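You operate a simulated robot arm through the tools that you are given. There is no shell and no other tool. Be economical: measure what you need, move in short steps, check, and stop when the job is done.

You run a simulated robot arm. Do the job below in one go: nothing can be reset, and whatever is moved stays where it is left.

TASK
Take the coiled lead and put it on top of the oblong paint palette. Take the yellow level and leave it on the cream original set. Take the new yellow toner cartridge and put it on the white paper stack. Take the new magenta toner cartridge and leave it on the green paper stack. Put the clay block on the paper stand top away on the shelf under the dough board. Take the yellow puzzle box and leave it on the pink original set. Put the green foam plaque on the low white table top. Put the steel weight block on the top of the teal trolley away on the finishing bench top. Open the trolley drawer, fetch the pink booklet and set it inside and shut the drawer again. The order is free. Set down upright: yellow level, steel weight block.

It is judged by the outcome, as a careful person would: the job done as asked, and still so three seconds after it is handed in. It fails if anything else is knocked over, pushed out of place, dropped, spilled or broken.

THE ROBOT
A 7-joint arm with a two-finger parallel gripper on a trunk, on a base that drives. Base frame: it is fixed to the floor where the robot stands at the start and does not move with it; the origin is under the middle of the robot, x ahead of it, y to its left, z up. Readings come in m, rad, newtons and seconds.
With the tool pointing down near the work surface it reaches from about 0.1 to 0.62 m from the robot's upright axis, wherever it stands. Its first joint turns from -2.897 to 2.897 rad. Places, roughly: clay block (8x8x3 cm) [0.7, -2.3, 0.8]; coiled lead (16x5x4 cm) [0.5, -0.2, 0.8]; cream original set [-0.5, -2, 1.25]; finishing bench top [1.5, 5.3, 0.9]; green foam plaque [-2.25, 2.25, 0.75]; green paper stack [0.75, -2.25, 0.5]; low white table top [-1.1, 1.5, 0.5]; new magenta toner cartridge [-0.25, -2, 0.5]; new yellow toner cartridge [0, -2, 0.25]; oblong paint palette (29x15x12 cm) [-0.1, 4.4, 0.9]; pink booklet [0, 3.75, 0.75]; pink original set [0, -2, 1]; shelf under the dough board (49x24 cm) [-2.26, 4.22, 0.5]; steel weight block (8x6x9 cm) [-0.1, 2.9, 0.9]; trolley drawer [-0.3, 2.9, 0.8]; trolley drawer inside [-0.3, 3, 0.8]; white paper stack [1, -2.25, 0.75]; yellow level (23x3x5 cm) [0.3, -0.4, 0.8]; yellow puzzle box [-1.5, -1, 1.25]. Payload 1.57 kg.
Tool frame: the origin (TCP) lies between the finger pads and is the grasp point; the fingertips stand 0.03 m ahead of it; z points along the fingers, y is the line along which they close. Largest opening 0.11 m; finger width 0.024, thickness 0.012; the body of the gripper, 0.048 by 0.112 m, starts 0.078 m behind the TCP.
Orientation is that of the tool frame in the base frame, as a unit quaternion [w, x, y, z]. With the fingers straight down and closing along the base's y, the tool's x points along the base's -x, its y along +y and its z along -z.

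THE INTERFACE
- The arm moves only by the tool send_rows. Its arguments are lists of equal length, an entry for each row: "dp": the shift along the base's x, y, z in cm, a list of three; "dr": the turn, a rotation vector about the base's x, y, z in degrees, a list of three; "gripper": the closure in counts, from 0 (fully open) to 255 (shut). In form: {"dp": [[dx, dy, dz], ...], "dr": [[ax, ay, az], ...], "gripper": [gripper, ...]}. A call has 1 to 12 rows; each row is the pose to reach, as a shift and turn from the pose commanded when the call began. A row lasts 0.2 s, in which the tool goes at most 0.05 m and 0.15 rad; a call with a longer step from one row to the next is refused whole, and so is a gripper value outside its range. A pose out of reach is approached as far as the arm can. The call stops where the force on the tool passes 40 N (or 10 N more than at its start, if that is more) or the arm is blocked; 0.2 s more then pass. The fingers move at their own pace (about 0.045 m/s each) and stop on an object; they squeeze with about 25 N. The grip force told is the motor's: it shows also when the fingers shut on nothing. Time passes only in rows, and 0.2 s behind the last, so rows that repeat a pose let the fingers close. The reply holds the time, the measured pose of the TCP, the force on the tool along the base axes, the opening and the grip force, in the units named above and with some noise, with the torque about the TCP (base axes, N m) and any sound that the robot's microphone picked up.
- Cameras (640 x 400 px; columns grow to the right, rows downward): "scene" is now at [0.0092, 0.1072, 1.4439]; the picture's right is [-0.56, -0.83, 0.00], its down [-0.55, 0.38, -0.75] and it looks along [0.62, -0.42, -0.67] (base axes); focal length 256 px, centre (320, 200). "wrist" rides on the gripper at [0.07, 0.016, -0.141] in the tool frame; the picture's right is [-0.23, 0.97, 0.00], its down [-0.86, -0.20, -0.48] and it looks along [-0.47, -0.11, 0.88] (tool axes); focal length 222 px, centre (320, 200).
- grab_frame(camera): a new picture of that camera. The clock stands still meanwhile.
- move_column(by): slides the trunk up (or, below 0, down) by that many m; the arm and the scene camera ride with it, the base frame stays. It gives what a move gives, with no picture.
- drive_base(legs): drives the robot by 1 to 6 legs, each [ahead, turn to the left] in m and rad, along the robot's own axes; the way and the turn of a leg run together, so that a leg with both is an arc; at most 1.5 m and 3.142 rad a leg. The arm and the cameras ride along, it lands a little off, and it stops where it bumps. It gives what a move gives.
- pan_tilt(pan, tilt): turns the head with the scene camera to pan (to the left, within 2.705 rad either way) and tilt (down, from -0.506 to 1.204), counted from straight ahead of the robot. It gives what a move gives.
- measure_at(camera, pixels): for up to 12 pixels [column, row] of the newest picture of that camera ("zoom" is the newest enlarged one), the place [x, y, z] in the base frame of the surface seen there, good to about 0.002 m. The clock stands still meanwhile.
- inspect(camera, box): a new picture of the part [left, top, right, bottom] of that camera's present view, enlarged. The clock stands still meanwhile.
- close_job(): hands the job in; it is judged then, once.

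Keep the steps short. Do not move on a guess: measure, check each grasp and each placing, and mend mistakes. In all there are 350 turns and 258 pictures (those below and enlarged ones count). Leave the gripper open and the arm clear of the work at the hand-in unless told otherwise, and finish with a single line.

The tools are called after ">>>" by a JSON object that holds its "method" and its "body". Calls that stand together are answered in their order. send_rows: Moves the arm, as the interface text tells. Its arguments: {"type":"object","properties":{"dp":{"type":"array","items":{"type":"array","items":{"type":"number"}}},"dr":{"type":"array","items":{"type":"array","items":{"type":"number"}}},"gripper":{"type":"array","items":{"type":"number"}}},"required":["dp","dr","gripper"]} The other tools are called the same way: move_column (by) slides the trunk up or down; drive_base (legs) drives the base; pan_tilt (pan, tilt) turns the head that bears the scene camera; grab_frame (camera) takes a picture; measure_at (camera, pixels) gives the place of the surface under pixels of a picture; inspect (camera, box) takes an enlarged picture of a part of a camera's view; close_job () hands the job in.

At the start:

```text
time: 0.0
position: [0.2759, -0.3024, 1.0451]
orientation: [0.001, 0.0, 1.0, 0.0]
contact_force: [0.9, -0.2, 0.8]
moment: [0.01, 0.03, -0.02]
gripper_width: 0.1095
finger_force: 0.0
trunk travel left (down, up): [-0.375, 0.215]
robot x, y, heading: [-0.0036, -0.0017, -0.003]
head pan, tilt: [-0.599, 0.73]
```

scene: 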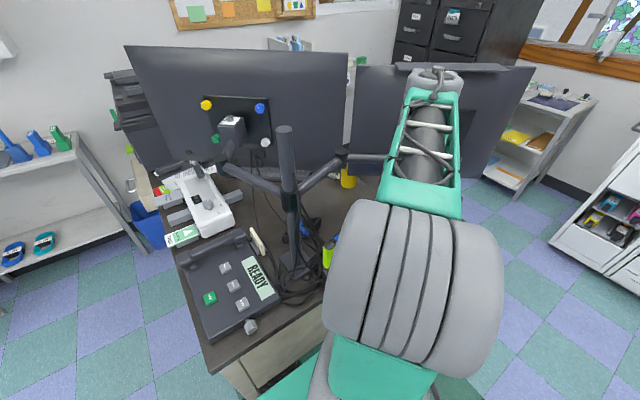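
wrist: 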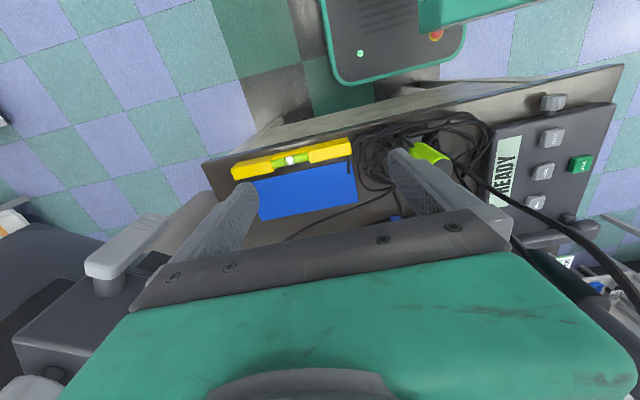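

The wrist view shows the yellow level around (290,160), next to a blue book, with a tangle of cables at (430,140). I'll measure these before moving.

>>> {"method": "measure_at", "body": {"camera": "wrist", "pixels": [[237, 172], [291, 160], [345, 148], [310, 195], [280, 215], [430, 153], [400, 150], [380, 165], [455, 160], [330, 225], [240, 165], [300, 150]]}}

>>> {"method": "inspect", "body": {"camera": "wrist", "box": [190, 90, 510, 290]}}

```text
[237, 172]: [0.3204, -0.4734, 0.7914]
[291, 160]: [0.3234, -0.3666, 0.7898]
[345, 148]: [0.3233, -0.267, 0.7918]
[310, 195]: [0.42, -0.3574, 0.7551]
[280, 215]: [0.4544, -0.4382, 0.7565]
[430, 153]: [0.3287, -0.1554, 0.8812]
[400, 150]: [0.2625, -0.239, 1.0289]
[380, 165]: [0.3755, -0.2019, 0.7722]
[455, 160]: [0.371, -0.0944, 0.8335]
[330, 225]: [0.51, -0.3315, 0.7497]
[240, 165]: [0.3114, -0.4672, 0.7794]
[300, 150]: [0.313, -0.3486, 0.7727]
```

```text
2.00 times, centred on (350, 190) of wrist
```

zoom: 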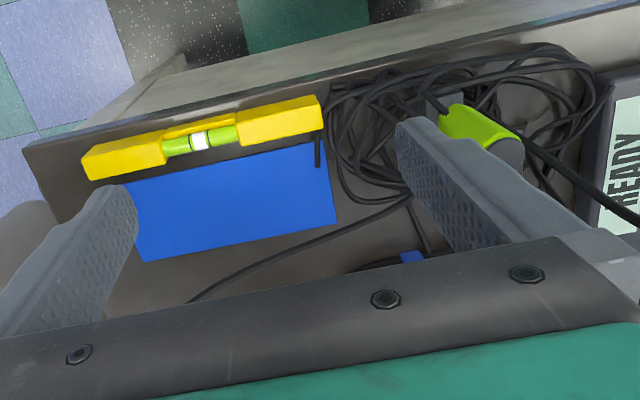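

The level stands upright along y at about x 0.32, with its top at z 0.79. Next I need to find the coiled lead, so I'll zoom the scene camera on the desk.

>>> {"method": "inspect", "body": {"camera": "scene", "box": [220, 140, 400, 310]}}

>>> {"method": "inspect", "body": {"camera": "scene", "box": [400, 60, 640, 300]}}

```text
2.35 times, centred on (310, 225) of scene
```

zoom: 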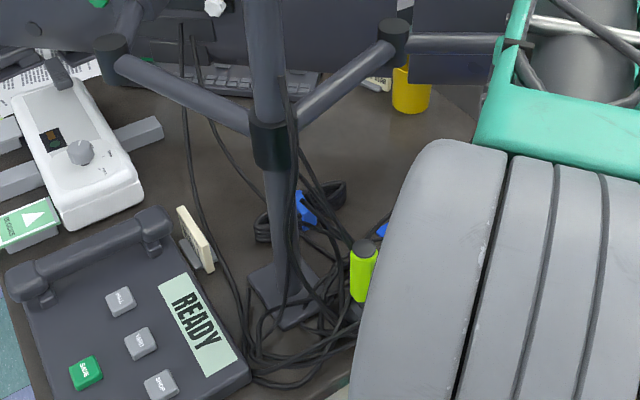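

```text
1.67 times, centred on (520, 180) of scene
```

zoom: 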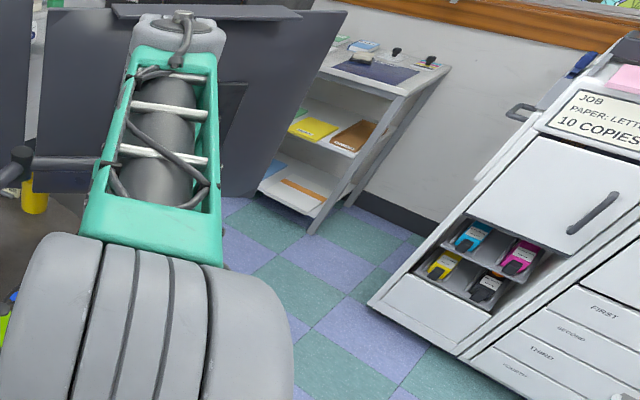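

The coiled lead with its blue tie is at about (305,228), behind the monitor pole. I'll enlarge that area and measure it.

>>> {"method": "inspect", "body": {"camera": "scene", "box": [270, 190, 350, 270]}}

>>> {"method": "measure_at", "body": {"camera": "zoom", "pixels": [[320, 170], [290, 170], [370, 130], [215, 220], [240, 100], [240, 200], [350, 120], [350, 170], [400, 180], [470, 300], [270, 300], [200, 300]]}}

```text
5.00 times, centred on (310, 230) of scene
```

zoom: 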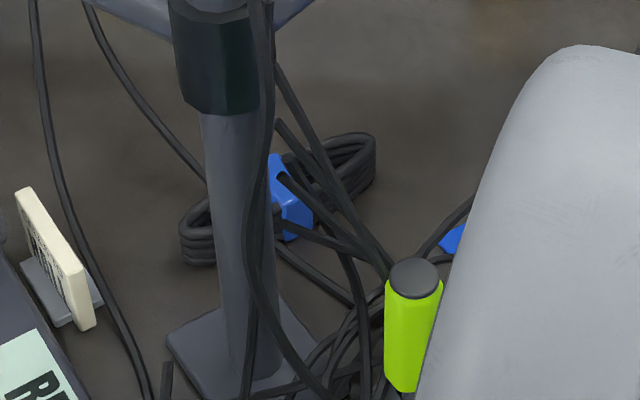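

```text
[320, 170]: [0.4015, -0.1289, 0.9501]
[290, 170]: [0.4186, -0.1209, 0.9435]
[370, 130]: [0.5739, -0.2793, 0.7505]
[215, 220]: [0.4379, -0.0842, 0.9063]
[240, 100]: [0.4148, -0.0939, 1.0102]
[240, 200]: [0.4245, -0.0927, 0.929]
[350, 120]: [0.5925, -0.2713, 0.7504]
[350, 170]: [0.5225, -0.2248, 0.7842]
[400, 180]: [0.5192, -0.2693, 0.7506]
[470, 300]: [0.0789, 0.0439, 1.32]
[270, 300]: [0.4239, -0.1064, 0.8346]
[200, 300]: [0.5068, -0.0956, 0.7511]
```

The lead's centre is near (0.51, -0.18). Before reaching in I'll map the monitor arms and panels around it.

>>> {"method": "measure_at", "body": {"camera": "scene", "pixels": [[310, 180], [325, 168], [341, 160], [370, 162], [287, 150], [265, 185], [300, 130], [335, 100], [355, 120], [352, 170], [330, 195], [230, 150]]}}

>>> {"method": "pan_tilt", "body": {"pan": -0.35, "tilt": 0.9}}

>>> {"method": "grab_frame", "body": {"camera": "scene"}}

```text
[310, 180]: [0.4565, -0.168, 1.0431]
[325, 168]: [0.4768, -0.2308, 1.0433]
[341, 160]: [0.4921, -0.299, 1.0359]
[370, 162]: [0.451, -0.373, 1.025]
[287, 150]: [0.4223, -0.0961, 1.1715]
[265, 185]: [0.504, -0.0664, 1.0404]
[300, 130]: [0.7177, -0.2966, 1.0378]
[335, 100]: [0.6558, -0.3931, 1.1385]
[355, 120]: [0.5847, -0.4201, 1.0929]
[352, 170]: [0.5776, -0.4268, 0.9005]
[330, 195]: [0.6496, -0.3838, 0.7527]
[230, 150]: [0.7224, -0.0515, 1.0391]
```

```text
time: 0.8
position: [0.2746, -0.3009, 1.0448]
orientation: [0.0, 0.0, 1.0, 0.001]
contact_force: [0.5, 0.4, 0.1]
moment: [0.01, -0.02, 0.01]
gripper_width: 0.1098
finger_force: 0.0
trunk travel left (down, up): [-0.375, 0.215]
robot x, y, heading: [0.0014, 0.0015, 0.0]
head pan, tilt: [-0.351, 0.901]
```

```text
251 pictures are left
```

scene: 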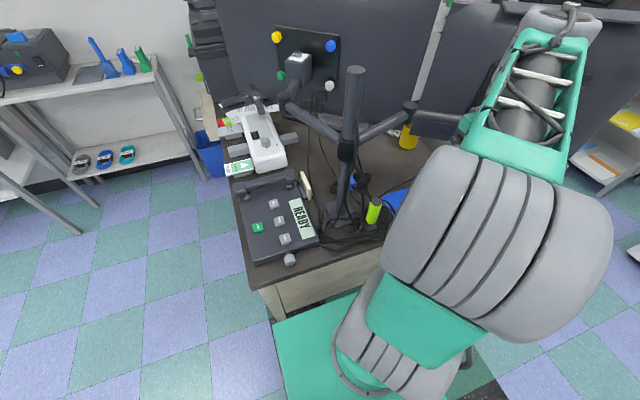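

The head has moved, so I'll enlarge the area near the pole and measure both ends of the lead.

>>> {"method": "inspect", "body": {"camera": "scene", "box": [290, 90, 440, 250]}}

>>> {"method": "inspect", "body": {"camera": "scene", "box": [320, 160, 390, 220]}}

```text
2.50 times, centred on (365, 170) of scene
```

zoom: 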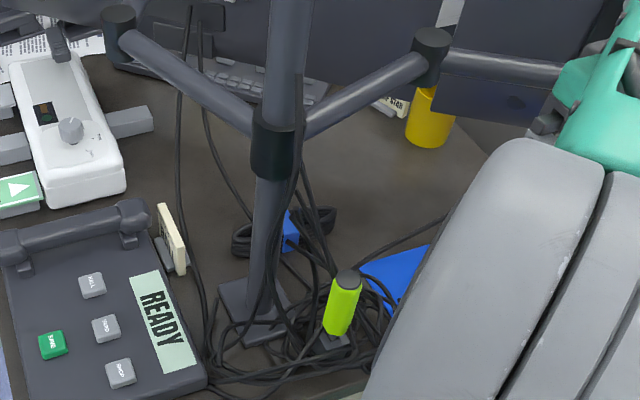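

```text
6.67 times, centred on (355, 190) of scene
```

zoom: 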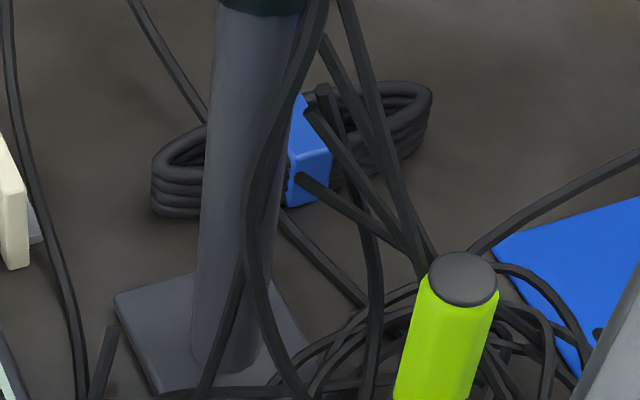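

>>> {"method": "measure_at", "body": {"camera": "zoom", "pixels": [[395, 90], [420, 110], [430, 95], [165, 180], [180, 145], [312, 135], [310, 150], [325, 170], [385, 130], [300, 120], [165, 205], [405, 150]]}}

```text
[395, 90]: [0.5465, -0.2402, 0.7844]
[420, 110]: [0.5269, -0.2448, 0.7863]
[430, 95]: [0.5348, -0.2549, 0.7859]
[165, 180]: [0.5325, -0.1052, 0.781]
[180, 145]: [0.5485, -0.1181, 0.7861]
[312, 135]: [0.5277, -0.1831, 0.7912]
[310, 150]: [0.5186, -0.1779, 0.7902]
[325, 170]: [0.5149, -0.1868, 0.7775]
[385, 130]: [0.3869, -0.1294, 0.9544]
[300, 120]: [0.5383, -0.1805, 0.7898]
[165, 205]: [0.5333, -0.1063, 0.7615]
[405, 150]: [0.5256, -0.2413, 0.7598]
```

The lead lies along y from -0.255 to -0.105 at x 0.53, partly under the monitor beam at z 1.04. I'll take the level first, so I need the extent of the right monitor.

>>> {"method": "pan_tilt", "body": {"pan": -0.9, "tilt": 0.6}}

>>> {"method": "grab_frame", "body": {"camera": "scene"}}

```text
time: 1.7
position: [0.2753, -0.3018, 1.0452]
orientation: [0.0, 0.0, 1.0, 0.001]
contact_force: [-1.0, 0.4, 1.2]
moment: [-0.04, 0.0, 0.03]
gripper_width: 0.1099
finger_force: 0.0
trunk travel left (down, up): [-0.375, 0.215]
robot x, y, heading: [-0.0022, -0.001, 0.002]
head pan, tilt: [-0.901, 0.6]
```

```text
248 pictures are left
```

scene: 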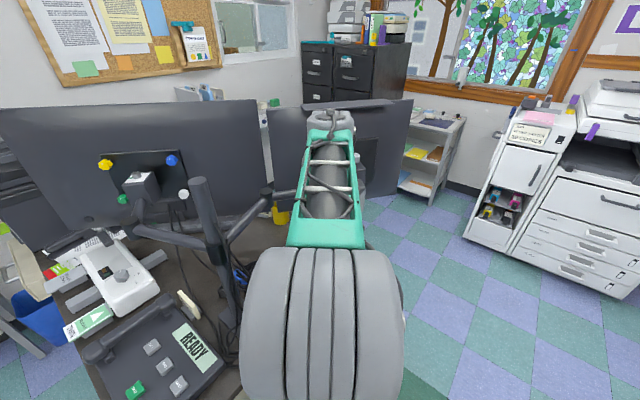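

>>> {"method": "measure_at", "body": {"camera": "scene", "pixels": [[270, 115], [280, 160], [405, 110], [400, 180], [372, 190], [385, 150], [275, 200], [365, 165], [335, 110], [497, 195], [540, 100], [420, 150]]}}

>>> {"method": "inspect", "body": {"camera": "scene", "box": [440, 60, 640, 300]}}

```text
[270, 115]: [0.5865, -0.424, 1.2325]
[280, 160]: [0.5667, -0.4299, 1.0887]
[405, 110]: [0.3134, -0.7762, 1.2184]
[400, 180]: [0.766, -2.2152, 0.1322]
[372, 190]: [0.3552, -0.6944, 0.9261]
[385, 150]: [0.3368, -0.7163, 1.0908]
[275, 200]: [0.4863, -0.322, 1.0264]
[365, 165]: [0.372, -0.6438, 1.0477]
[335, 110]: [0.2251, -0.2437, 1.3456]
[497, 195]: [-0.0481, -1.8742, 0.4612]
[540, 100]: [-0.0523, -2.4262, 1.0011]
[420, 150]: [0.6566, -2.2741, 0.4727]
```

```text
1.67 times, centred on (540, 180) of scene
```

zoom: 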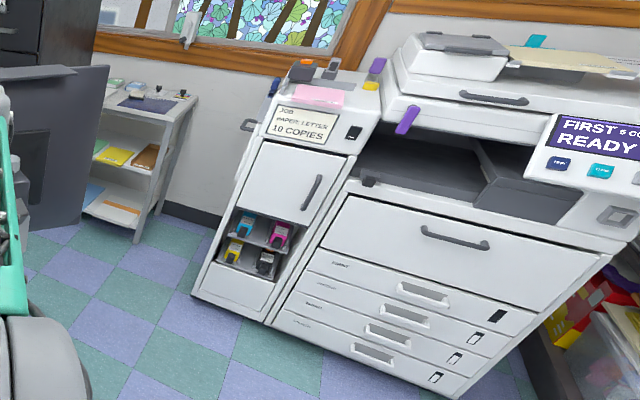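

The right monitor runs from (0.59,-0.42) to (0.31,-0.78), so a vertical grasp on the level is clear of it. I'll turn the tool +90° about z so the fingers close along x, and centre over the level at (0.322,-0.366).

>>> {"method": "send_rows", "body": {"dp": [[0.5, -0.6, 0], [1, -1.2, 0], [1.5, -1.8, 0], [2, -2.4, 0], [2.5, -3, 0], [3, -3.6, 0], [3.5, -4.4, 0], [4, -5, 0], [4.3, -5.6, 0], [4.5, -6.0, 0], [4.6, -6.4, 0], [4.6, -6.4, 0]], "dr": [[0, 0, 8.2], [0, 0, 16.4], [0, 0, 24.6], [0, 0, 32.8], [0, 0, 41], [0, 0, 49.2], [0, 0, 57.4], [0, 0, 65.6], [0, 0, 73.8], [0, 0, 82], [0, 0, 90], [0, 0, 90]], "gripper": [0, 0, 0, 0, 0, 0, 0, 0, 0, 0, 0, 0]}}

>>> {"method": "grab_frame", "body": {"camera": "wrist"}}

```text
time: 4.3
position: [0.3218, -0.3648, 1.0443]
orientation: [0.0, 0.708, -0.706, 0.001]
contact_force: [-0.5, 0.6, -0.8]
moment: [-0.03, -0.01, -0.02]
gripper_width: 0.1104
finger_force: 0.0
trunk travel left (down, up): [-0.375, 0.215]
robot x, y, heading: [0.0029, -0.0017, -0.001]
head pan, tilt: [-0.901, 0.6]
```

```text
246 pictures are left
```

wrist: 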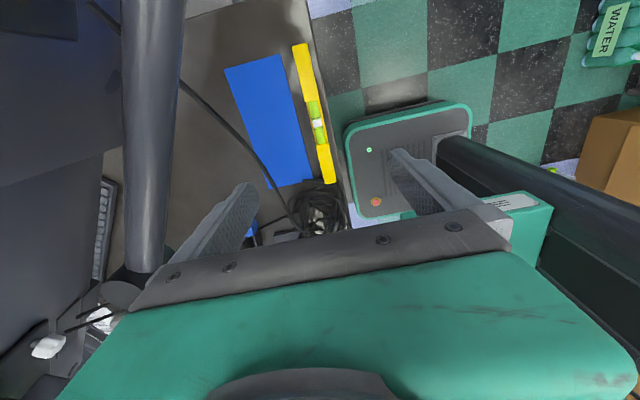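

The level spans about (300,50) to (330,180). A dark monitor arm passes close on the left at (150,130). I'll measure both.

>>> {"method": "measure_at", "body": {"camera": "wrist", "pixels": [[301, 48], [329, 180], [318, 122], [308, 90], [150, 130], [178, 60], [150, 250], [240, 190], [240, 220], [319, 210], [270, 240], [335, 100]]}}

```text
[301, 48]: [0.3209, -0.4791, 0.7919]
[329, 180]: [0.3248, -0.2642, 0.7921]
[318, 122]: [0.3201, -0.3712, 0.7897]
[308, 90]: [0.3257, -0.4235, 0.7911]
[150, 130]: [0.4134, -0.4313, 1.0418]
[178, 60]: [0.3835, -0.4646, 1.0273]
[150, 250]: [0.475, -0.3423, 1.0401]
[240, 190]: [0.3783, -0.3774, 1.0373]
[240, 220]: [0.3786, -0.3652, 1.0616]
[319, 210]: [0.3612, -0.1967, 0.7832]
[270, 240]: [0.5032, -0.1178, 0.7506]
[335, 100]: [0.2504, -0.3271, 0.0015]
```

The arm's near edge is about 6 cm from the gripper's side at this height, so there is room. I'll narrow the fingers and descend to z 0.786 over the level's middle.

>>> {"method": "send_rows", "body": {"dp": [[-0.1, 0.3, -4], [-0.1, 0.3, -8], [-0.1, 0.3, -12], [-0.1, 0.3, -16], [-0.1, 0.3, -19], [-0.1, 0.3, -22], [-0.1, 0.3, -24], [-0.1, 0.3, -25.8]], "dr": [[0, 0, 0], [0, 0, 0], [0, 0, 0], [0, 0, 0], [0, 0, 0], [0, 0, 0], [0, 0, 0], [0, 0, 0]], "gripper": [100, 100, 100, 100, 100, 100, 100, 100]}}

>>> {"method": "grab_frame", "body": {"camera": "wrist"}}

```text
time: 6.1
position: [0.3202, -0.3624, 0.7848]
orientation: [0.0, -0.707, 0.707, 0.0]
contact_force: [0.8, 0.4, -0.7]
moment: [-0.01, 0.02, 0.0]
gripper_width: 0.0672
finger_force: 0.0
trunk travel left (down, up): [-0.375, 0.215]
robot x, y, heading: [0.0008, -0.0009, 0.003]
head pan, tilt: [-0.901, 0.6]
```

```text
245 pictures are left
```

wrist: 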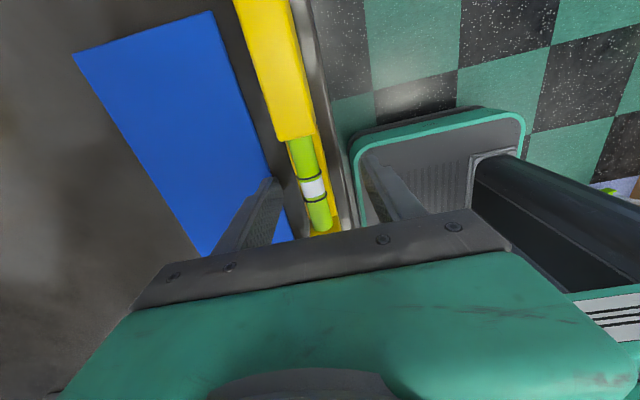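

The fingers straddle the level. I'll close on it and lift a little as a test.

>>> {"method": "send_rows", "body": {"dp": [[0, 0, 0], [0, 0, 0], [0, 0, 0], [0, 0, 0], [0, 0, 0], [0, 0, 2], [0, 0, 4]], "dr": [[0, 0, 0], [0, 0, 0], [0, 0, 0], [0, 0, 0], [0, 0, 0], [0, 0, 0], [0, 0, 0]], "gripper": [255, 255, 255, 255, 255, 255, 255]}}

>>> {"method": "grab_frame", "body": {"camera": "wrist"}}

```text
time: 7.7
position: [0.3211, -0.3627, 0.825]
orientation: [0.0, 0.707, -0.707, 0.0]
contact_force: [0.9, 0.2, -0.4]
moment: [0.0, -0.01, -0.01]
gripper_width: 0.0
finger_force: 21.3
trunk travel left (down, up): [-0.375, 0.215]
robot x, y, heading: [-0.0015, 0.002, 0.001]
head pan, tilt: [-0.901, 0.6]
```

```text
244 pictures are left
```

wrist: 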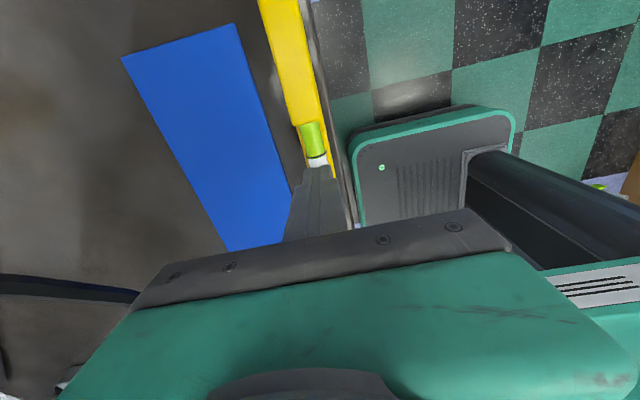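

The opening reads 0.0, so the fingers shut on nothing; the middle around the vial must be cut out. I'll raise, open and look at the level closely.

>>> {"method": "send_rows", "body": {"dp": [[0, 0, 4], [0, 2, 8], [0, 4, 8], [0, 6, 8]], "dr": [[0, 0, 0], [0, 0, 0], [0, 0, 0], [0, 0, 0]], "gripper": [255, 255, 255, 255]}}

>>> {"method": "inspect", "body": {"camera": "wrist", "box": [220, 20, 400, 240]}}

```text
time: 8.7
position: [0.3219, -0.3019, 0.9063]
orientation: [0.0, -0.707, 0.707, 0.0]
contact_force: [-1.1, 0.2, -0.2]
moment: [-0.02, 0.0, 0.0]
gripper_width: 0.0
finger_force: 21.2
trunk travel left (down, up): [-0.375, 0.215]
robot x, y, heading: [0.0051, -0.0009, 0.004]
head pan, tilt: [-0.901, 0.6]
```

```text
1.82 times, centred on (310, 130) of wrist
```

zoom: 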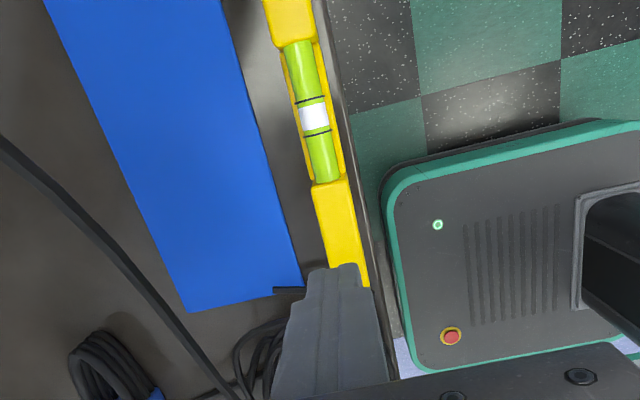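

>>> {"method": "measure_at", "body": {"camera": "zoom", "pixels": [[292, 30], [340, 220], [305, 175], [331, 100], [290, 70], [345, 165], [318, 115], [355, 255], [300, 85], [325, 185], [285, 45], [345, 200]]}}

```text
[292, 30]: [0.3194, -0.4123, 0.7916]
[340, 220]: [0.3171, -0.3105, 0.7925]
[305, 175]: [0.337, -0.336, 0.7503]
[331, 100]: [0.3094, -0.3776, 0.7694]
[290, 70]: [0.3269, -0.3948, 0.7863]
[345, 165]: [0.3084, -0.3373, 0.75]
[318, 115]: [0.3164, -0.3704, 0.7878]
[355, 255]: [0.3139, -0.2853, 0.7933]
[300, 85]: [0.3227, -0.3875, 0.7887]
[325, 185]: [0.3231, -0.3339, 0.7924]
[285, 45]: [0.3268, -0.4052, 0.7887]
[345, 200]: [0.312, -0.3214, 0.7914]
```

The solid ends are at y -0.26 to -0.333 and -0.40 to -0.48, and the level has turned by about 2.5°. I'll open to about 0.07 and go down over the near solid end at y -0.32.

>>> {"method": "send_rows", "body": {"dp": [[-0.5, -1.8, 0], [-0.5, -1.8, 0], [-0.5, -1.8, 0], [-0.5, -1.8, 0], [-0.5, -1.8, -4], [-0.5, -1.8, -8], [-0.5, -1.8, -11], [-0.5, -1.8, -12.3]], "dr": [[0, 0, 2.5], [0, 0, 2.5], [0, 0, 2.5], [0, 0, 2.5], [0, 0, 2.5], [0, 0, 2.5], [0, 0, 2.5], [0, 0, 2.5]], "gripper": [90, 90, 90, 90, 90, 90, 90, 90]}}

>>> {"method": "send_rows", "body": {"dp": [[0, 0, 0], [0, 0, 0], [0, 0, 0], [0, 0, 0]], "dr": [[0, 0, 0], [0, 0, 0], [0, 0, 0], [0, 0, 0]], "gripper": [255, 255, 255, 255]}}

>>> {"method": "grab_frame", "body": {"camera": "wrist"}}

```text
time: 10.5
position: [0.3149, -0.3161, 0.7836]
orientation: [0.0, 0.723, -0.691, 0.0]
contact_force: [-1.4, 4.4, 5.2]
moment: [0.19, -0.27, 0.19]
gripper_width: 0.0706
finger_force: 0.1
trunk travel left (down, up): [-0.375, 0.215]
robot x, y, heading: [0.0001, -0.0011, -0.003]
head pan, tilt: [-0.901, 0.6]
```

```text
time: 11.5
position: [0.3152, -0.317, 0.7823]
orientation: [0.0, 0.722, -0.692, -0.001]
contact_force: [-0.5, -0.4, -0.3]
moment: [0.0, -0.02, 0.01]
gripper_width: 0.0238
finger_force: 24.0
trunk travel left (down, up): [-0.375, 0.215]
robot x, y, heading: [-0.0003, 0.003, -0.004]
head pan, tilt: [-0.901, 0.6]
```

```text
242 pictures are left
```

wrist: 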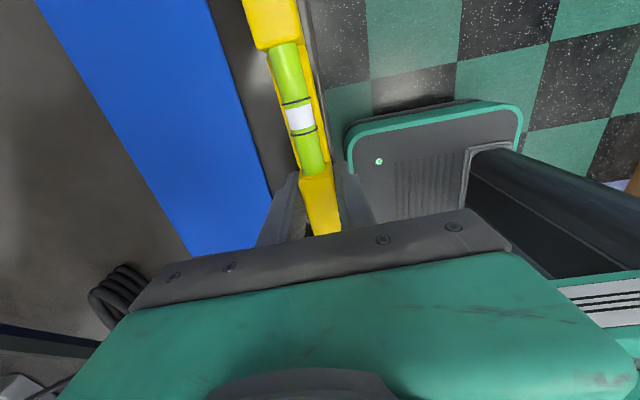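

The grip reads 0.024, so the level's solid end is held. I'll lift gently.

>>> {"method": "send_rows", "body": {"dp": [[0, 0, 0], [0, 0, 1], [0, 0, 3], [0, 0, 5], [0, 0, 7]], "dr": [[0, 0, 0], [0, 0, 0], [0, 0, 0], [0, 0, 0], [0, 0, 0]], "gripper": [255, 255, 255, 255, 255]}}

>>> {"method": "grab_frame", "body": {"camera": "wrist"}}

```text
time: 12.7
position: [0.3157, -0.3208, 0.8536]
orientation: [0.001, 0.723, -0.691, 0.0]
contact_force: [-0.1, -0.4, -2.0]
moment: [0.07, 0.05, -0.01]
gripper_width: 0.0236
finger_force: 24.8
trunk travel left (down, up): [-0.375, 0.215]
robot x, y, heading: [-0.0021, -0.0001, -0.004]
head pan, tilt: [-0.901, 0.6]
```

```text
241 pictures are left
```

wrist: 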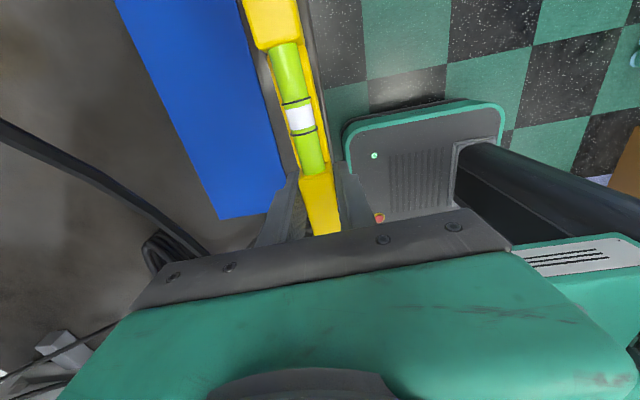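

The level is held. I'll pull back from the desk and raise it, then look around toward the copier.

>>> {"method": "send_rows", "body": {"dp": [[-3, 0, 0], [-6, 0, 2], [-8, 1, 6], [-8, 2, 10], [-8, 2, 14], [-8, 2, 18]], "dr": [[0, 0, 0], [0, 0, 0], [0, 0, 0], [0, 0, 0], [0, 0, 0], [0, 0, 0]], "gripper": [255, 255, 255, 255, 255, 255]}}

>>> {"method": "pan_tilt", "body": {"pan": -1.8, "tilt": 0.35}}

>>> {"method": "grab_frame", "body": {"camera": "scene"}}

>>> {"method": "pan_tilt", "body": {"pan": -2.6, "tilt": 0.5}}

>>> {"method": "grab_frame", "body": {"camera": "scene"}}

```text
time: 14.1
position: [0.233, -0.2989, 1.032]
orientation: [-0.001, 0.722, -0.692, -0.001]
contact_force: [0.2, -0.1, -1.4]
moment: [0.07, 0.04, -0.03]
gripper_width: 0.0233
finger_force: 24.9
trunk travel left (down, up): [-0.375, 0.215]
robot x, y, heading: [-0.0014, 0.0, 0.0]
head pan, tilt: [-0.901, 0.6]
```

```text
time: 15.3
position: [0.2332, -0.3013, 1.032]
orientation: [0.0, 0.722, -0.692, 0.0]
contact_force: [-0.4, -0.3, -1.6]
moment: [0.08, -0.02, 0.02]
gripper_width: 0.0235
finger_force: 25.3
trunk travel left (down, up): [-0.375, 0.215]
robot x, y, heading: [0.0017, -0.0004, 0.003]
head pan, tilt: [-1.799, 0.351]
```

```text
240 pictures are left
```

scene: 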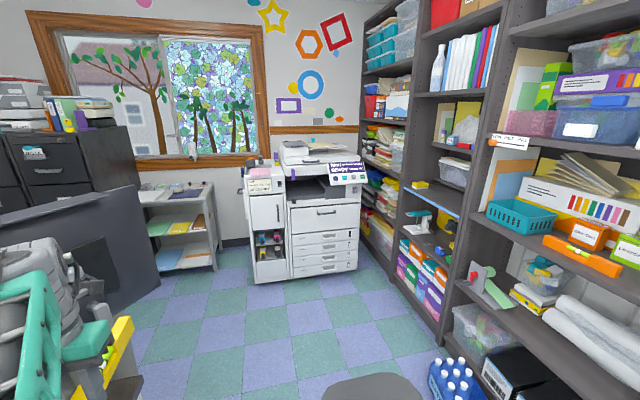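

```text
time: 16.5
position: [0.2332, -0.3014, 1.0318]
orientation: [0.0, 0.723, -0.691, -0.001]
contact_force: [-0.6, 0.3, -2.1]
moment: [0.04, 0.0, -0.03]
gripper_width: 0.0238
finger_force: 25.4
trunk travel left (down, up): [-0.375, 0.215]
robot x, y, heading: [-0.0013, 0.0024, 0.003]
head pan, tilt: [-2.601, 0.499]
```

```text
239 pictures are left
```

scene: 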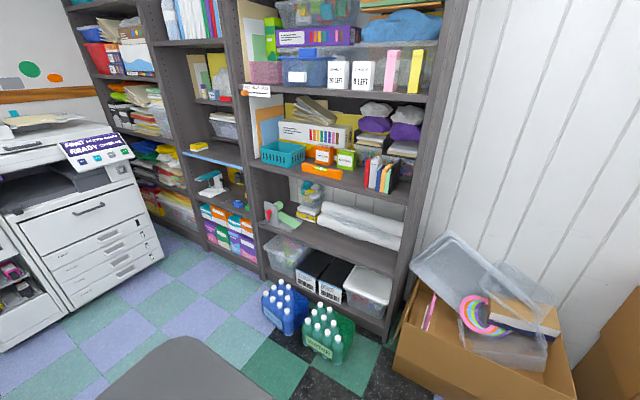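

The way to the copier is open floor. I'll back off 0.4 m, turn right to face -y, and drive 0.9 m toward it.

>>> {"method": "drive_base", "body": {"legs": [[-0.4, 0], [0, -1.571], [0.9, 0]]}}

>>> {"method": "pan_tilt", "body": {"pan": 0.1, "tilt": 0.5}}

>>> {"method": "grab_frame", "body": {"camera": "scene"}}

```text
time: 27.2
position: [-0.7366, -1.1311, 1.0315]
orientation: [-0.001, -0.005, 1.0, 0.0]
contact_force: [-0.4, -0.5, -1.9]
moment: [0.0, -0.04, -0.01]
gripper_width: 0.0235
finger_force: 25.1
trunk travel left (down, up): [-0.375, 0.215]
robot x, y, heading: [-0.43, -0.9049, -1.607]
head pan, tilt: [-2.601, 0.499]
```

```text
time: 29.6
position: [-0.7358, -1.1308, 1.0316]
orientation: [0.001, -0.004, 1.0, 0.001]
contact_force: [0.0, 0.2, -1.0]
moment: [0.01, -0.08, -0.04]
gripper_width: 0.0235
finger_force: 24.6
trunk travel left (down, up): [-0.375, 0.215]
robot x, y, heading: [-0.426, -0.9081, -1.606]
head pan, tilt: [0.099, 0.499]
```

```text
238 pictures are left
```

scene: 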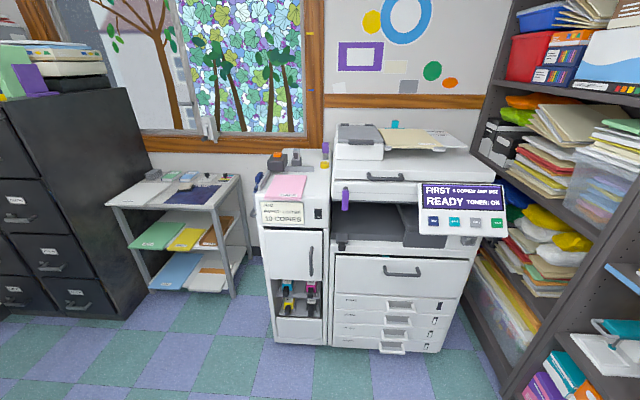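

The copier is ahead: the pink set is at (287,187), and a cream sheet lies on the feeder around (420,138). I'll zoom in on both.

>>> {"method": "inspect", "body": {"camera": "scene", "box": [250, 110, 510, 260]}}

>>> {"method": "inspect", "body": {"camera": "scene", "box": [100, 160, 260, 300]}}

>>> {"method": "inspect", "body": {"camera": "scene", "box": [250, 220, 350, 350]}}

>>> {"method": "measure_at", "body": {"camera": "scene", "pixels": [[400, 130], [380, 146], [462, 146], [400, 148], [450, 132], [360, 148], [287, 187], [275, 198], [300, 178], [375, 133], [345, 190], [430, 140]]}}

```text
2.46 times, centred on (380, 185) of scene
```

zoom: 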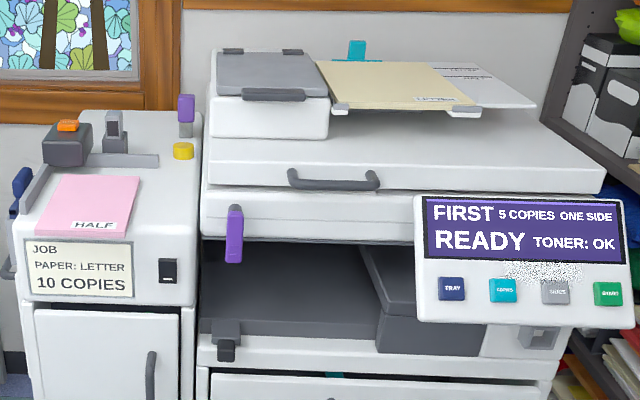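

```text
2.86 times, centred on (180, 230) of scene
```

zoom: 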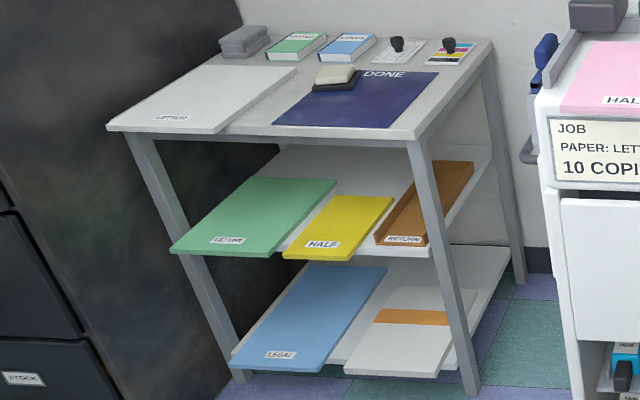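

```text
3.08 times, centred on (300, 285) of scene
```

zoom: 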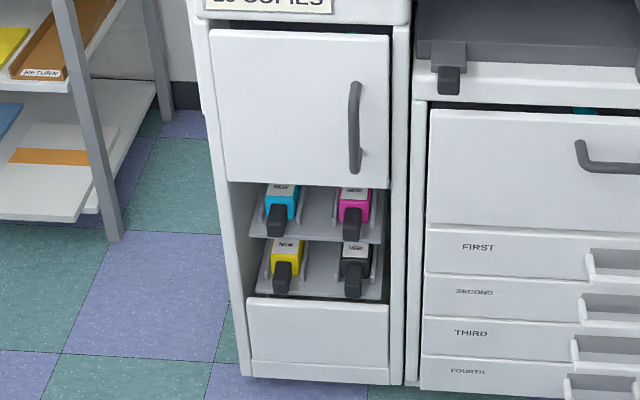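

```text
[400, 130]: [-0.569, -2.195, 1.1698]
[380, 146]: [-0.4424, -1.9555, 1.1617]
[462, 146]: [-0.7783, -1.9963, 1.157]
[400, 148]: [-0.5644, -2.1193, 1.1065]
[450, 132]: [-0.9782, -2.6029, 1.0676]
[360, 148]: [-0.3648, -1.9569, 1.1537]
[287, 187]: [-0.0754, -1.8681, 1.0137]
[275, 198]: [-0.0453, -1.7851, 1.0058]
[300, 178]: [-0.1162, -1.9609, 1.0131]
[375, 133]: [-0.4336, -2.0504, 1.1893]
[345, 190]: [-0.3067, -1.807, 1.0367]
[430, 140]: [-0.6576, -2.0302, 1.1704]
```

>>> {"method": "inspect", "body": {"camera": "scene", "box": [330, 110, 480, 190]}}

>>> {"method": "measure_at", "body": {"camera": "zoom", "pixels": [[205, 95], [260, 165], [420, 165], [350, 90], [300, 125], [360, 130], [420, 150], [480, 140], [230, 130], [150, 120], [130, 170], [340, 180]]}}

```text
4.27 times, centred on (405, 150) of scene
```

zoom: 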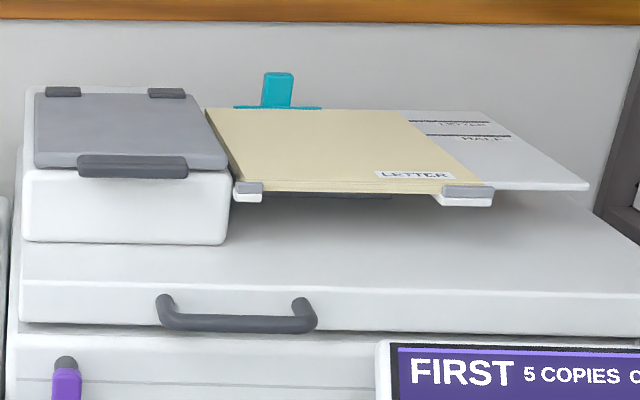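

```text
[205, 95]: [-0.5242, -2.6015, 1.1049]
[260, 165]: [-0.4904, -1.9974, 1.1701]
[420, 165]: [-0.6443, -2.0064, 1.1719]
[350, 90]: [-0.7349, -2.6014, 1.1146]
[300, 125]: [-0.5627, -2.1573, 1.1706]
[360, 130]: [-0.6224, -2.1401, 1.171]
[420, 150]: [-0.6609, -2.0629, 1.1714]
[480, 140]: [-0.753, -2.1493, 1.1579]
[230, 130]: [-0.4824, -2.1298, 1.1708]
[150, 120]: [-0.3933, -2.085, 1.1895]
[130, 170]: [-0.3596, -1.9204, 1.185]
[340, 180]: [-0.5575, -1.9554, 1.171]
```

The cream set is flat at z 1.171, x -0.47 to -0.67, y -1.96 to -2.23. I'll raise the trunk 0.2 m, turn the tool so the level lies along y with the camera forward, then drive closer.

>>> {"method": "move_column", "body": {"by": 0.205}}

>>> {"method": "send_rows", "body": {"dp": [[1, 0, 0], [2, 0, 0.5], [3, 0, 1], [4, 0, 1.5], [5, 0, 2], [6, 0, 2.5], [7, 0, 3], [8, 0, 3], [9, 0, 3], [10, 0, 3], [11, 0, 3], [12, 0, 3]], "dr": [[0, 0, 8], [0, 0, 16], [0, 0, 24], [0, 0, 32], [0, 0, 40], [0, 0, 48], [0, 0, 56], [0, 0, 64], [0, 0, 72], [0, 0, 80], [0, 0, 88], [0, 0, 90]], "gripper": [255, 255, 255, 255, 255, 255, 255, 255, 255, 255, 255, 255]}}

>>> {"method": "grab_frame", "body": {"camera": "scene"}}

```text
time: 31.8
position: [-0.7365, -1.1306, 1.2375]
orientation: [0.0, -0.005, 1.0, -0.001]
contact_force: [0.0, -0.4, -1.0]
moment: [0.03, -0.03, -0.01]
gripper_width: 0.0238
finger_force: 24.7
trunk travel left (down, up): [-0.58, 0.01]
robot x, y, heading: [-0.4315, -0.9093, -1.606]
head pan, tilt: [0.099, 0.499]
```

```text
time: 34.4
position: [-0.6167, -1.1312, 1.2656]
orientation: [0.0, 0.711, -0.703, 0.0]
contact_force: [0.2, 0.0, -2.2]
moment: [0.07, 0.01, 0.0]
gripper_width: 0.0234
finger_force: 25.3
trunk travel left (down, up): [-0.58, 0.01]
robot x, y, heading: [-0.429, -0.9061, -1.604]
head pan, tilt: [0.099, 0.499]
```

```text
233 pictures are left
```

scene: 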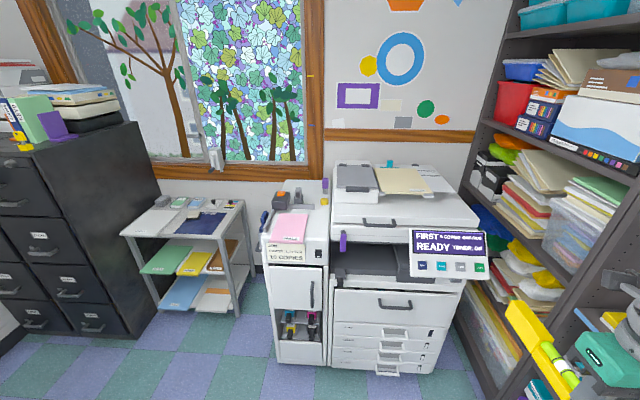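

The level now points away from the robot. I'll check how far the copier's front protrudes before driving in.

>>> {"method": "measure_at", "body": {"camera": "scene", "pixels": [[413, 250], [445, 265], [485, 270], [385, 305], [312, 295], [390, 370], [345, 243], [410, 230], [298, 355]]}}

>>> {"method": "pan_tilt", "body": {"pan": 0.0, "tilt": 1.2}}

>>> {"method": "grab_frame", "body": {"camera": "scene"}}

```text
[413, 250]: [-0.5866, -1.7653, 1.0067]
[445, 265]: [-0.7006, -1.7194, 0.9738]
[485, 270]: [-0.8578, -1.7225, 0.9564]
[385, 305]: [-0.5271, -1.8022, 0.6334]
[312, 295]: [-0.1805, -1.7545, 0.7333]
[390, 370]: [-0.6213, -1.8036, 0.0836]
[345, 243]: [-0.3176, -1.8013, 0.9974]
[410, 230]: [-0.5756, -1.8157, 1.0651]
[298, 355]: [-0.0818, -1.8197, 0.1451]
```

```text
time: 35.5
position: [-0.617, -1.1317, 1.2669]
orientation: [-0.001, 0.71, -0.704, -0.001]
contact_force: [-0.3, -0.6, 0.0]
moment: [0.06, 0.01, -0.03]
gripper_width: 0.0236
finger_force: 25.0
trunk travel left (down, up): [-0.58, 0.01]
robot x, y, heading: [-0.4321, -0.9096, -1.607]
head pan, tilt: [0.0, 1.201]
```

```text
232 pictures are left
```

scene: 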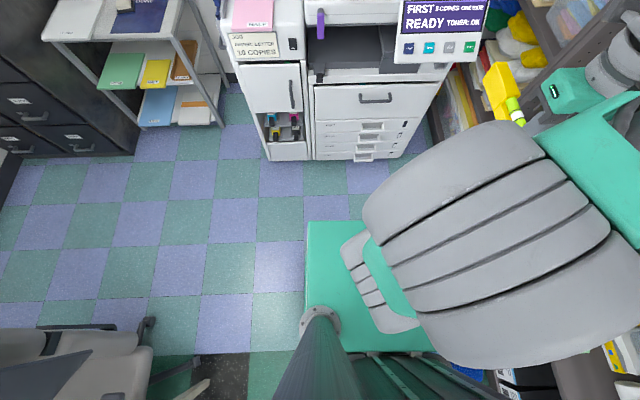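

>>> {"method": "measure_at", "body": {"camera": "scene", "pixels": [[330, 224], [310, 230], [308, 300], [312, 215], [300, 240], [360, 225]]}}

```text
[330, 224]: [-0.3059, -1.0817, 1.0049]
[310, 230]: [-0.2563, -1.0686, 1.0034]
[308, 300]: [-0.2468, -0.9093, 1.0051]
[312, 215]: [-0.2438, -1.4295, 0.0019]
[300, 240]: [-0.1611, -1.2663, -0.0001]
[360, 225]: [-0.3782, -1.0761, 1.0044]
```

The shoulder plate extends 0.18 m ahead of the axis. Driving 0.53 m keeps clear of the copier's panel at y -1.72.

>>> {"method": "drive_base", "body": {"legs": [[0.53, 0]]}}

>>> {"method": "pan_tilt", "body": {"pan": 0.0, "tilt": 0.6}}

>>> {"method": "grab_frame", "body": {"camera": "scene"}}

```text
time: 38.6
position: [-0.6333, -1.6736, 1.2664]
orientation: [0.0, 0.711, -0.703, 0.001]
contact_force: [-0.4, -0.2, -2.4]
moment: [0.06, 0.01, 0.05]
gripper_width: 0.0236
finger_force: 25.6
trunk travel left (down, up): [-0.58, 0.01]
robot x, y, heading: [-0.4456, -1.4492, -1.6]
head pan, tilt: [0.0, 1.201]
```

```text
time: 39.6
position: [-0.6341, -1.6728, 1.2668]
orientation: [0.0, 0.711, -0.703, 0.0]
contact_force: [-0.8, -0.5, -1.0]
moment: [0.04, 0.02, -0.02]
gripper_width: 0.0238
finger_force: 24.9
trunk travel left (down, up): [-0.58, 0.01]
robot x, y, heading: [-0.4469, -1.4473, -1.601]
head pan, tilt: [0.0, 0.6]
```

```text
231 pictures are left
```

scene: 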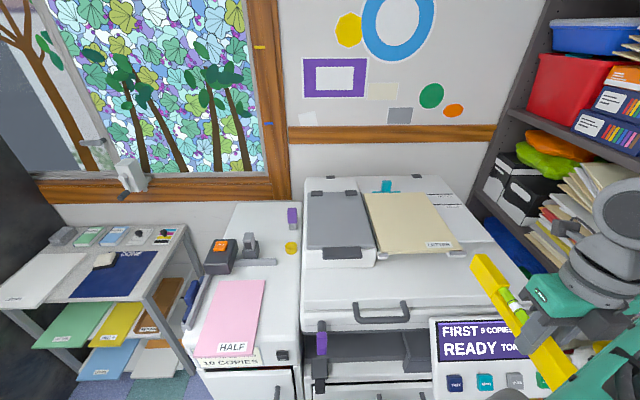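

>>> {"method": "measure_at", "body": {"camera": "scene", "pixels": [[369, 197], [422, 195], [456, 243], [384, 249], [410, 220], [372, 232], [445, 225], [476, 262], [498, 290], [550, 375], [386, 188], [465, 252]]}}

```text
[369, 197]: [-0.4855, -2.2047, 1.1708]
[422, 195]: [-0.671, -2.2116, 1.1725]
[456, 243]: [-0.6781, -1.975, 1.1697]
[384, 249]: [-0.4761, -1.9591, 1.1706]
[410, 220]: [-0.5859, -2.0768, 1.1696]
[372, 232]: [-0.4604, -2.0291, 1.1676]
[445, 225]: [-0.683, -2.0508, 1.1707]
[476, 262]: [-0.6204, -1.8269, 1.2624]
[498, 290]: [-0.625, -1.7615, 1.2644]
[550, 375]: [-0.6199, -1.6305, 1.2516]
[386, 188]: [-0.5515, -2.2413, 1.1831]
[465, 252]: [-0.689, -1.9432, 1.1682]
```

The cream pad's corners are about (-0.48,-2.20), (-0.67,-2.21), (-0.68,-1.96) and (-0.475,-1.96). I'll creep 5 cm closer, then carry the level above the pad.

>>> {"method": "drive_base", "body": {"legs": [[0.05, 0]]}}

>>> {"method": "send_rows", "body": {"dp": [[1, -3, 0.5], [2, -6, 1], [3, -10, 1.5], [4, -14, 1.5], [5, -18.5, 1.5], [6, -23, 1.5], [6, -27, 1.5], [6, -30, 1.5], [6, -33, 1.5]], "dr": [[0, 0, 0], [0, 0, 0], [0, 0, 0], [0, 0, 0], [0, 0, 0], [0, 0, 0], [0, 0, 0], [0, 0, 0], [0, 0, 0]], "gripper": [255, 255, 255, 255, 255, 255, 255, 255, 255]}}

>>> {"method": "grab_frame", "body": {"camera": "scene"}}

>>> {"method": "grab_frame", "body": {"camera": "wrist"}}

```text
time: 40.7
position: [-0.6348, -1.7188, 1.2657]
orientation: [-0.001, 0.712, -0.702, 0.001]
contact_force: [-1.1, -0.1, -2.3]
moment: [0.07, 0.03, -0.01]
gripper_width: 0.0234
finger_force: 25.1
trunk travel left (down, up): [-0.58, 0.01]
robot x, y, heading: [-0.449, -1.4958, -1.601]
head pan, tilt: [0.0, 0.6]
stopped in leg 1: the robot was blocked; the commanded pose is now the measured one
```

```text
time: 42.7
position: [-0.5701, -2.0378, 1.2538]
orientation: [0.0, 0.711, -0.703, 0.0]
contact_force: [0.8, 0.4, -1.7]
moment: [0.12, -0.02, 0.01]
gripper_width: 0.0237
finger_force: 24.8
out of reach, approached as far as the arm can: row 4, 7, 8, 9
trunk travel left (down, up): [-0.58, 0.01]
robot x, y, heading: [-0.4488, -1.4952, -1.602]
head pan, tilt: [0.0, 0.6]
```

```text
230 pictures are left
```

scene: 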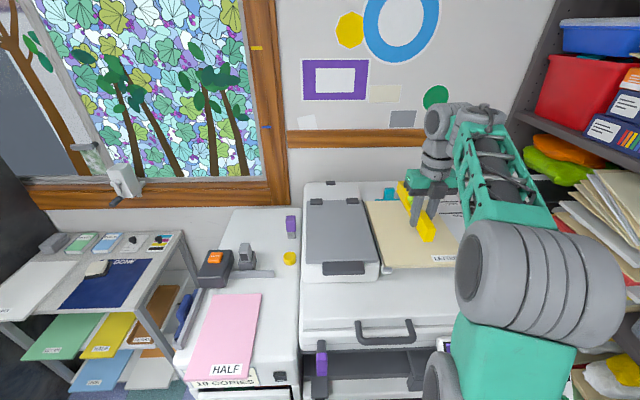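

```text
229 pictures are left
```

wrist: 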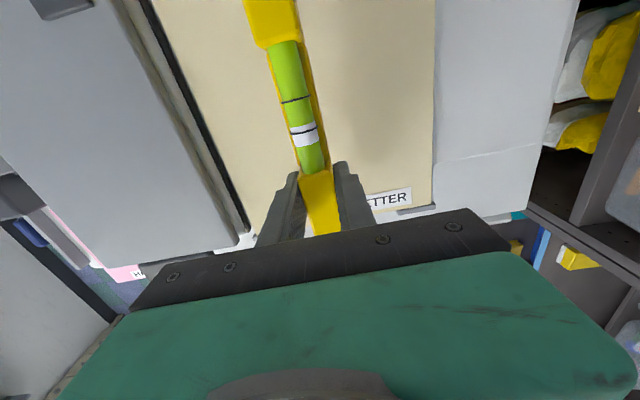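

The base is against the copier and the tool is over the pad at (-0.570,-2.038,1.254). The arm is near full reach, so I'll lower with the trunk: 4.2 cm first, then look.

>>> {"method": "move_column", "body": {"by": -0.04}}

>>> {"method": "inspect", "body": {"camera": "scene", "box": [340, 130, 500, 270]}}

```text
time: 43.6
position: [-0.5706, -2.0356, 1.2157]
orientation: [0.0, 0.712, -0.702, -0.001]
contact_force: [0.1, 0.1, -1.4]
moment: [0.05, 0.04, 0.01]
gripper_width: 0.0235
finger_force: 24.7
trunk travel left (down, up): [-0.54, 0.05]
robot x, y, heading: [-0.4519, -1.4943, -1.601]
head pan, tilt: [0.0, 0.6]
```

```text
2.86 times, centred on (420, 200) of scene
```

zoom: 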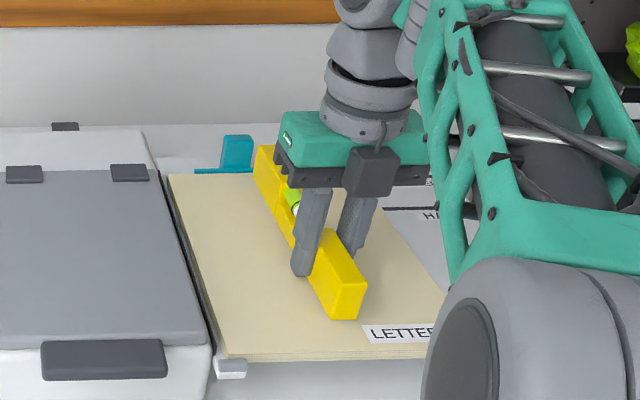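

It looks level and well centred, about 1 cm above the pad. Lowering the rest by trunk.

>>> {"method": "move_column", "body": {"by": -0.01}}

>>> {"method": "move_column", "body": {"by": -0.003}}

>>> {"method": "inspect", "body": {"camera": "scene", "box": [380, 160, 480, 260]}}

```text
time: 44.1
position: [-0.5712, -2.0364, 1.2068]
orientation: [0.0, 0.712, -0.703, 0.001]
contact_force: [-0.8, 0.8, -1.8]
moment: [0.02, 0.01, 0.02]
gripper_width: 0.0237
finger_force: 25.0
trunk travel left (down, up): [-0.53, 0.06]
robot x, y, heading: [-0.4472, -1.5012, -1.606]
head pan, tilt: [0.0, 0.6]
```

```text
time: 44.7
position: [-0.5706, -2.0367, 1.2028]
orientation: [0.001, 0.712, -0.702, 0.001]
contact_force: [0.5, -0.5, 0.6]
moment: [-0.25, -0.01, -0.01]
gripper_width: 0.0238
finger_force: 24.7
trunk travel left (down, up): [-0.527, 0.063]
robot x, y, heading: [-0.4458, -1.4985, -1.6]
head pan, tilt: [0.0, 0.6]
```

```text
4.00 times, centred on (430, 210) of scene
```

zoom: 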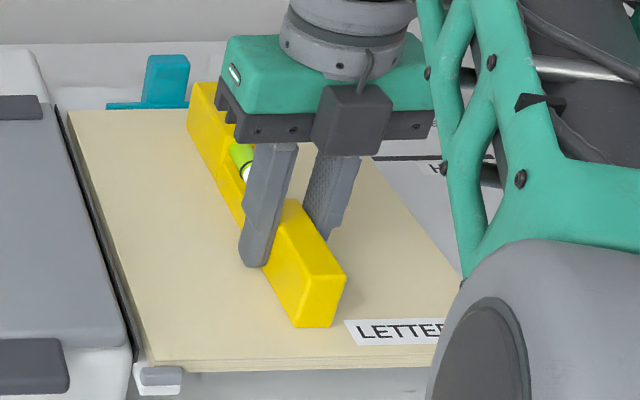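

The moment changed to -0.25, so the far end is touching. One more 1.5 mm, then I'll open gently.

>>> {"method": "move_column", "body": {"by": -0.0015}}

>>> {"method": "send_rows", "body": {"dp": [[0, 0, 0], [0, 0, 0], [0, 0, 0], [0, 0, 0]], "dr": [[0, 0, 0], [0, 0, 0], [0, 0, 0], [0, 0, 0]], "gripper": [190, 150, 110, 90]}}

>>> {"method": "move_column", "body": {"by": 0.06}}

>>> {"method": "inspect", "body": {"camera": "scene", "box": [360, 130, 500, 270]}}

```text
time: 45.2
position: [-0.5705, -2.0346, 1.2021]
orientation: [0.002, 0.712, -0.702, 0.001]
contact_force: [0.0, -3.0, 12.1]
moment: [0.61, -0.05, 0.02]
gripper_width: 0.0236
finger_force: 25.0
trunk travel left (down, up): [-0.526, 0.064]
robot x, y, heading: [-0.4465, -1.4931, -1.601]
head pan, tilt: [0.0, 0.6]
```

```text
time: 46.2
position: [-0.5707, -2.0361, 1.2018]
orientation: [0.0, 0.712, -0.702, 0.0]
contact_force: [0.8, 0.0, 0.2]
moment: [-0.01, -0.01, -0.02]
gripper_width: 0.0709
finger_force: 0.0
trunk travel left (down, up): [-0.526, 0.064]
robot x, y, heading: [-0.4473, -1.4972, -1.607]
head pan, tilt: [0.0, 0.6]
```

```text
time: 47.2
position: [-0.5711, -2.0361, 1.2607]
orientation: [0.0, 0.711, -0.703, 0.0]
contact_force: [0.8, 0.0, 0.4]
moment: [0.01, -0.02, 0.02]
gripper_width: 0.0712
finger_force: 0.0
trunk travel left (down, up): [-0.586, 0.004]
robot x, y, heading: [-0.4503, -1.4975, -1.609]
head pan, tilt: [0.0, 0.6]
```

```text
2.86 times, centred on (430, 200) of scene
```

zoom: 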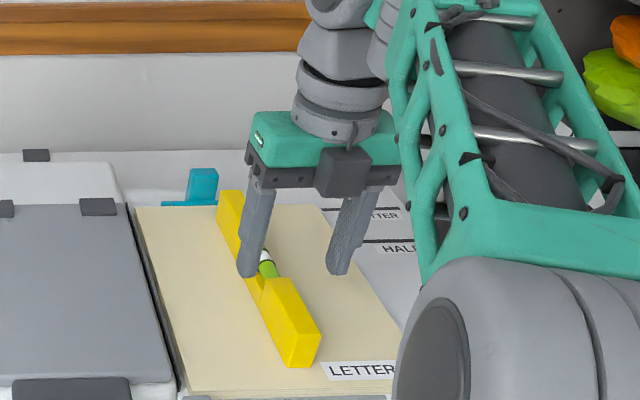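

The level stands upright on the cream pad. Next are the toners in this same copier. I'll bring the arm back and back the base away.

>>> {"method": "send_rows", "body": {"dp": [[0, 4, 0], [0, 8, 0], [0, 12, 0], [0, 16, 0], [0, 20, 0], [0, 24, 0], [2, 28, 0], [4, 30, 0]], "dr": [[0, 0, 0], [0, 0, 0], [0, 0, 0], [0, 0, -8], [0, 0, -16], [0, 0, -24], [0, 0, -32], [0, 0, -40]], "gripper": [90, 90, 90, 60, 0, 0, 0, 0]}}

>>> {"method": "drive_base", "body": {"legs": [[-0.45, 0], [0, 0.5], [0, -0.5]]}}

>>> {"method": "pan_tilt", "body": {"pan": 0.3, "tilt": 0.8}}

>>> {"method": "grab_frame", "body": {"camera": "scene"}}

```text
time: 49.0
position: [-0.5289, -1.7384, 1.2595]
orientation: [0.0, -0.428, 0.904, -0.001]
contact_force: [0.2, -0.1, 0.0]
moment: [0.0, 0.01, 0.0]
gripper_width: 0.11
finger_force: 0.1
trunk travel left (down, up): [-0.586, 0.004]
robot x, y, heading: [-0.4469, -1.4934, -1.607]
head pan, tilt: [0.0, 0.6]
```

```text
time: 54.6
position: [-0.5131, -1.2925, 1.2601]
orientation: [0.0, -0.426, 0.905, 0.0]
contact_force: [-0.5, -0.5, 1.3]
moment: [-0.04, -0.01, -0.02]
gripper_width: 0.1101
finger_force: 0.0
trunk travel left (down, up): [-0.586, 0.004]
robot x, y, heading: [-0.4316, -1.0488, -1.607]
head pan, tilt: [0.0, 0.6]
```

```text
time: 55.4
position: [-0.5141, -1.2908, 1.2602]
orientation: [0.0, -0.426, 0.905, 0.0]
contact_force: [-0.1, 0.5, -0.3]
moment: [-0.02, -0.01, 0.03]
gripper_width: 0.1099
finger_force: 0.0
trunk travel left (down, up): [-0.586, 0.004]
robot x, y, heading: [-0.4306, -1.0514, -1.606]
head pan, tilt: [0.3, 0.799]
```

```text
225 pictures are left
```

scene: 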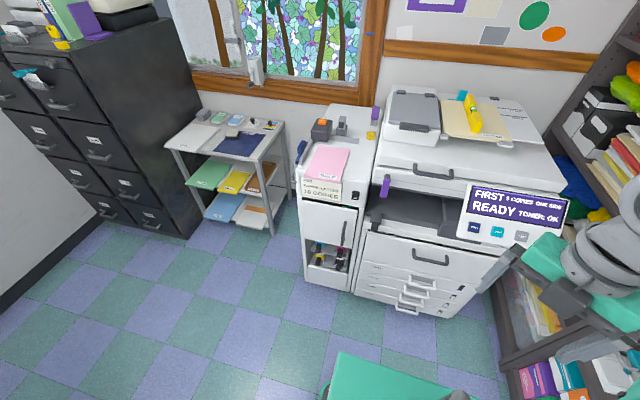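

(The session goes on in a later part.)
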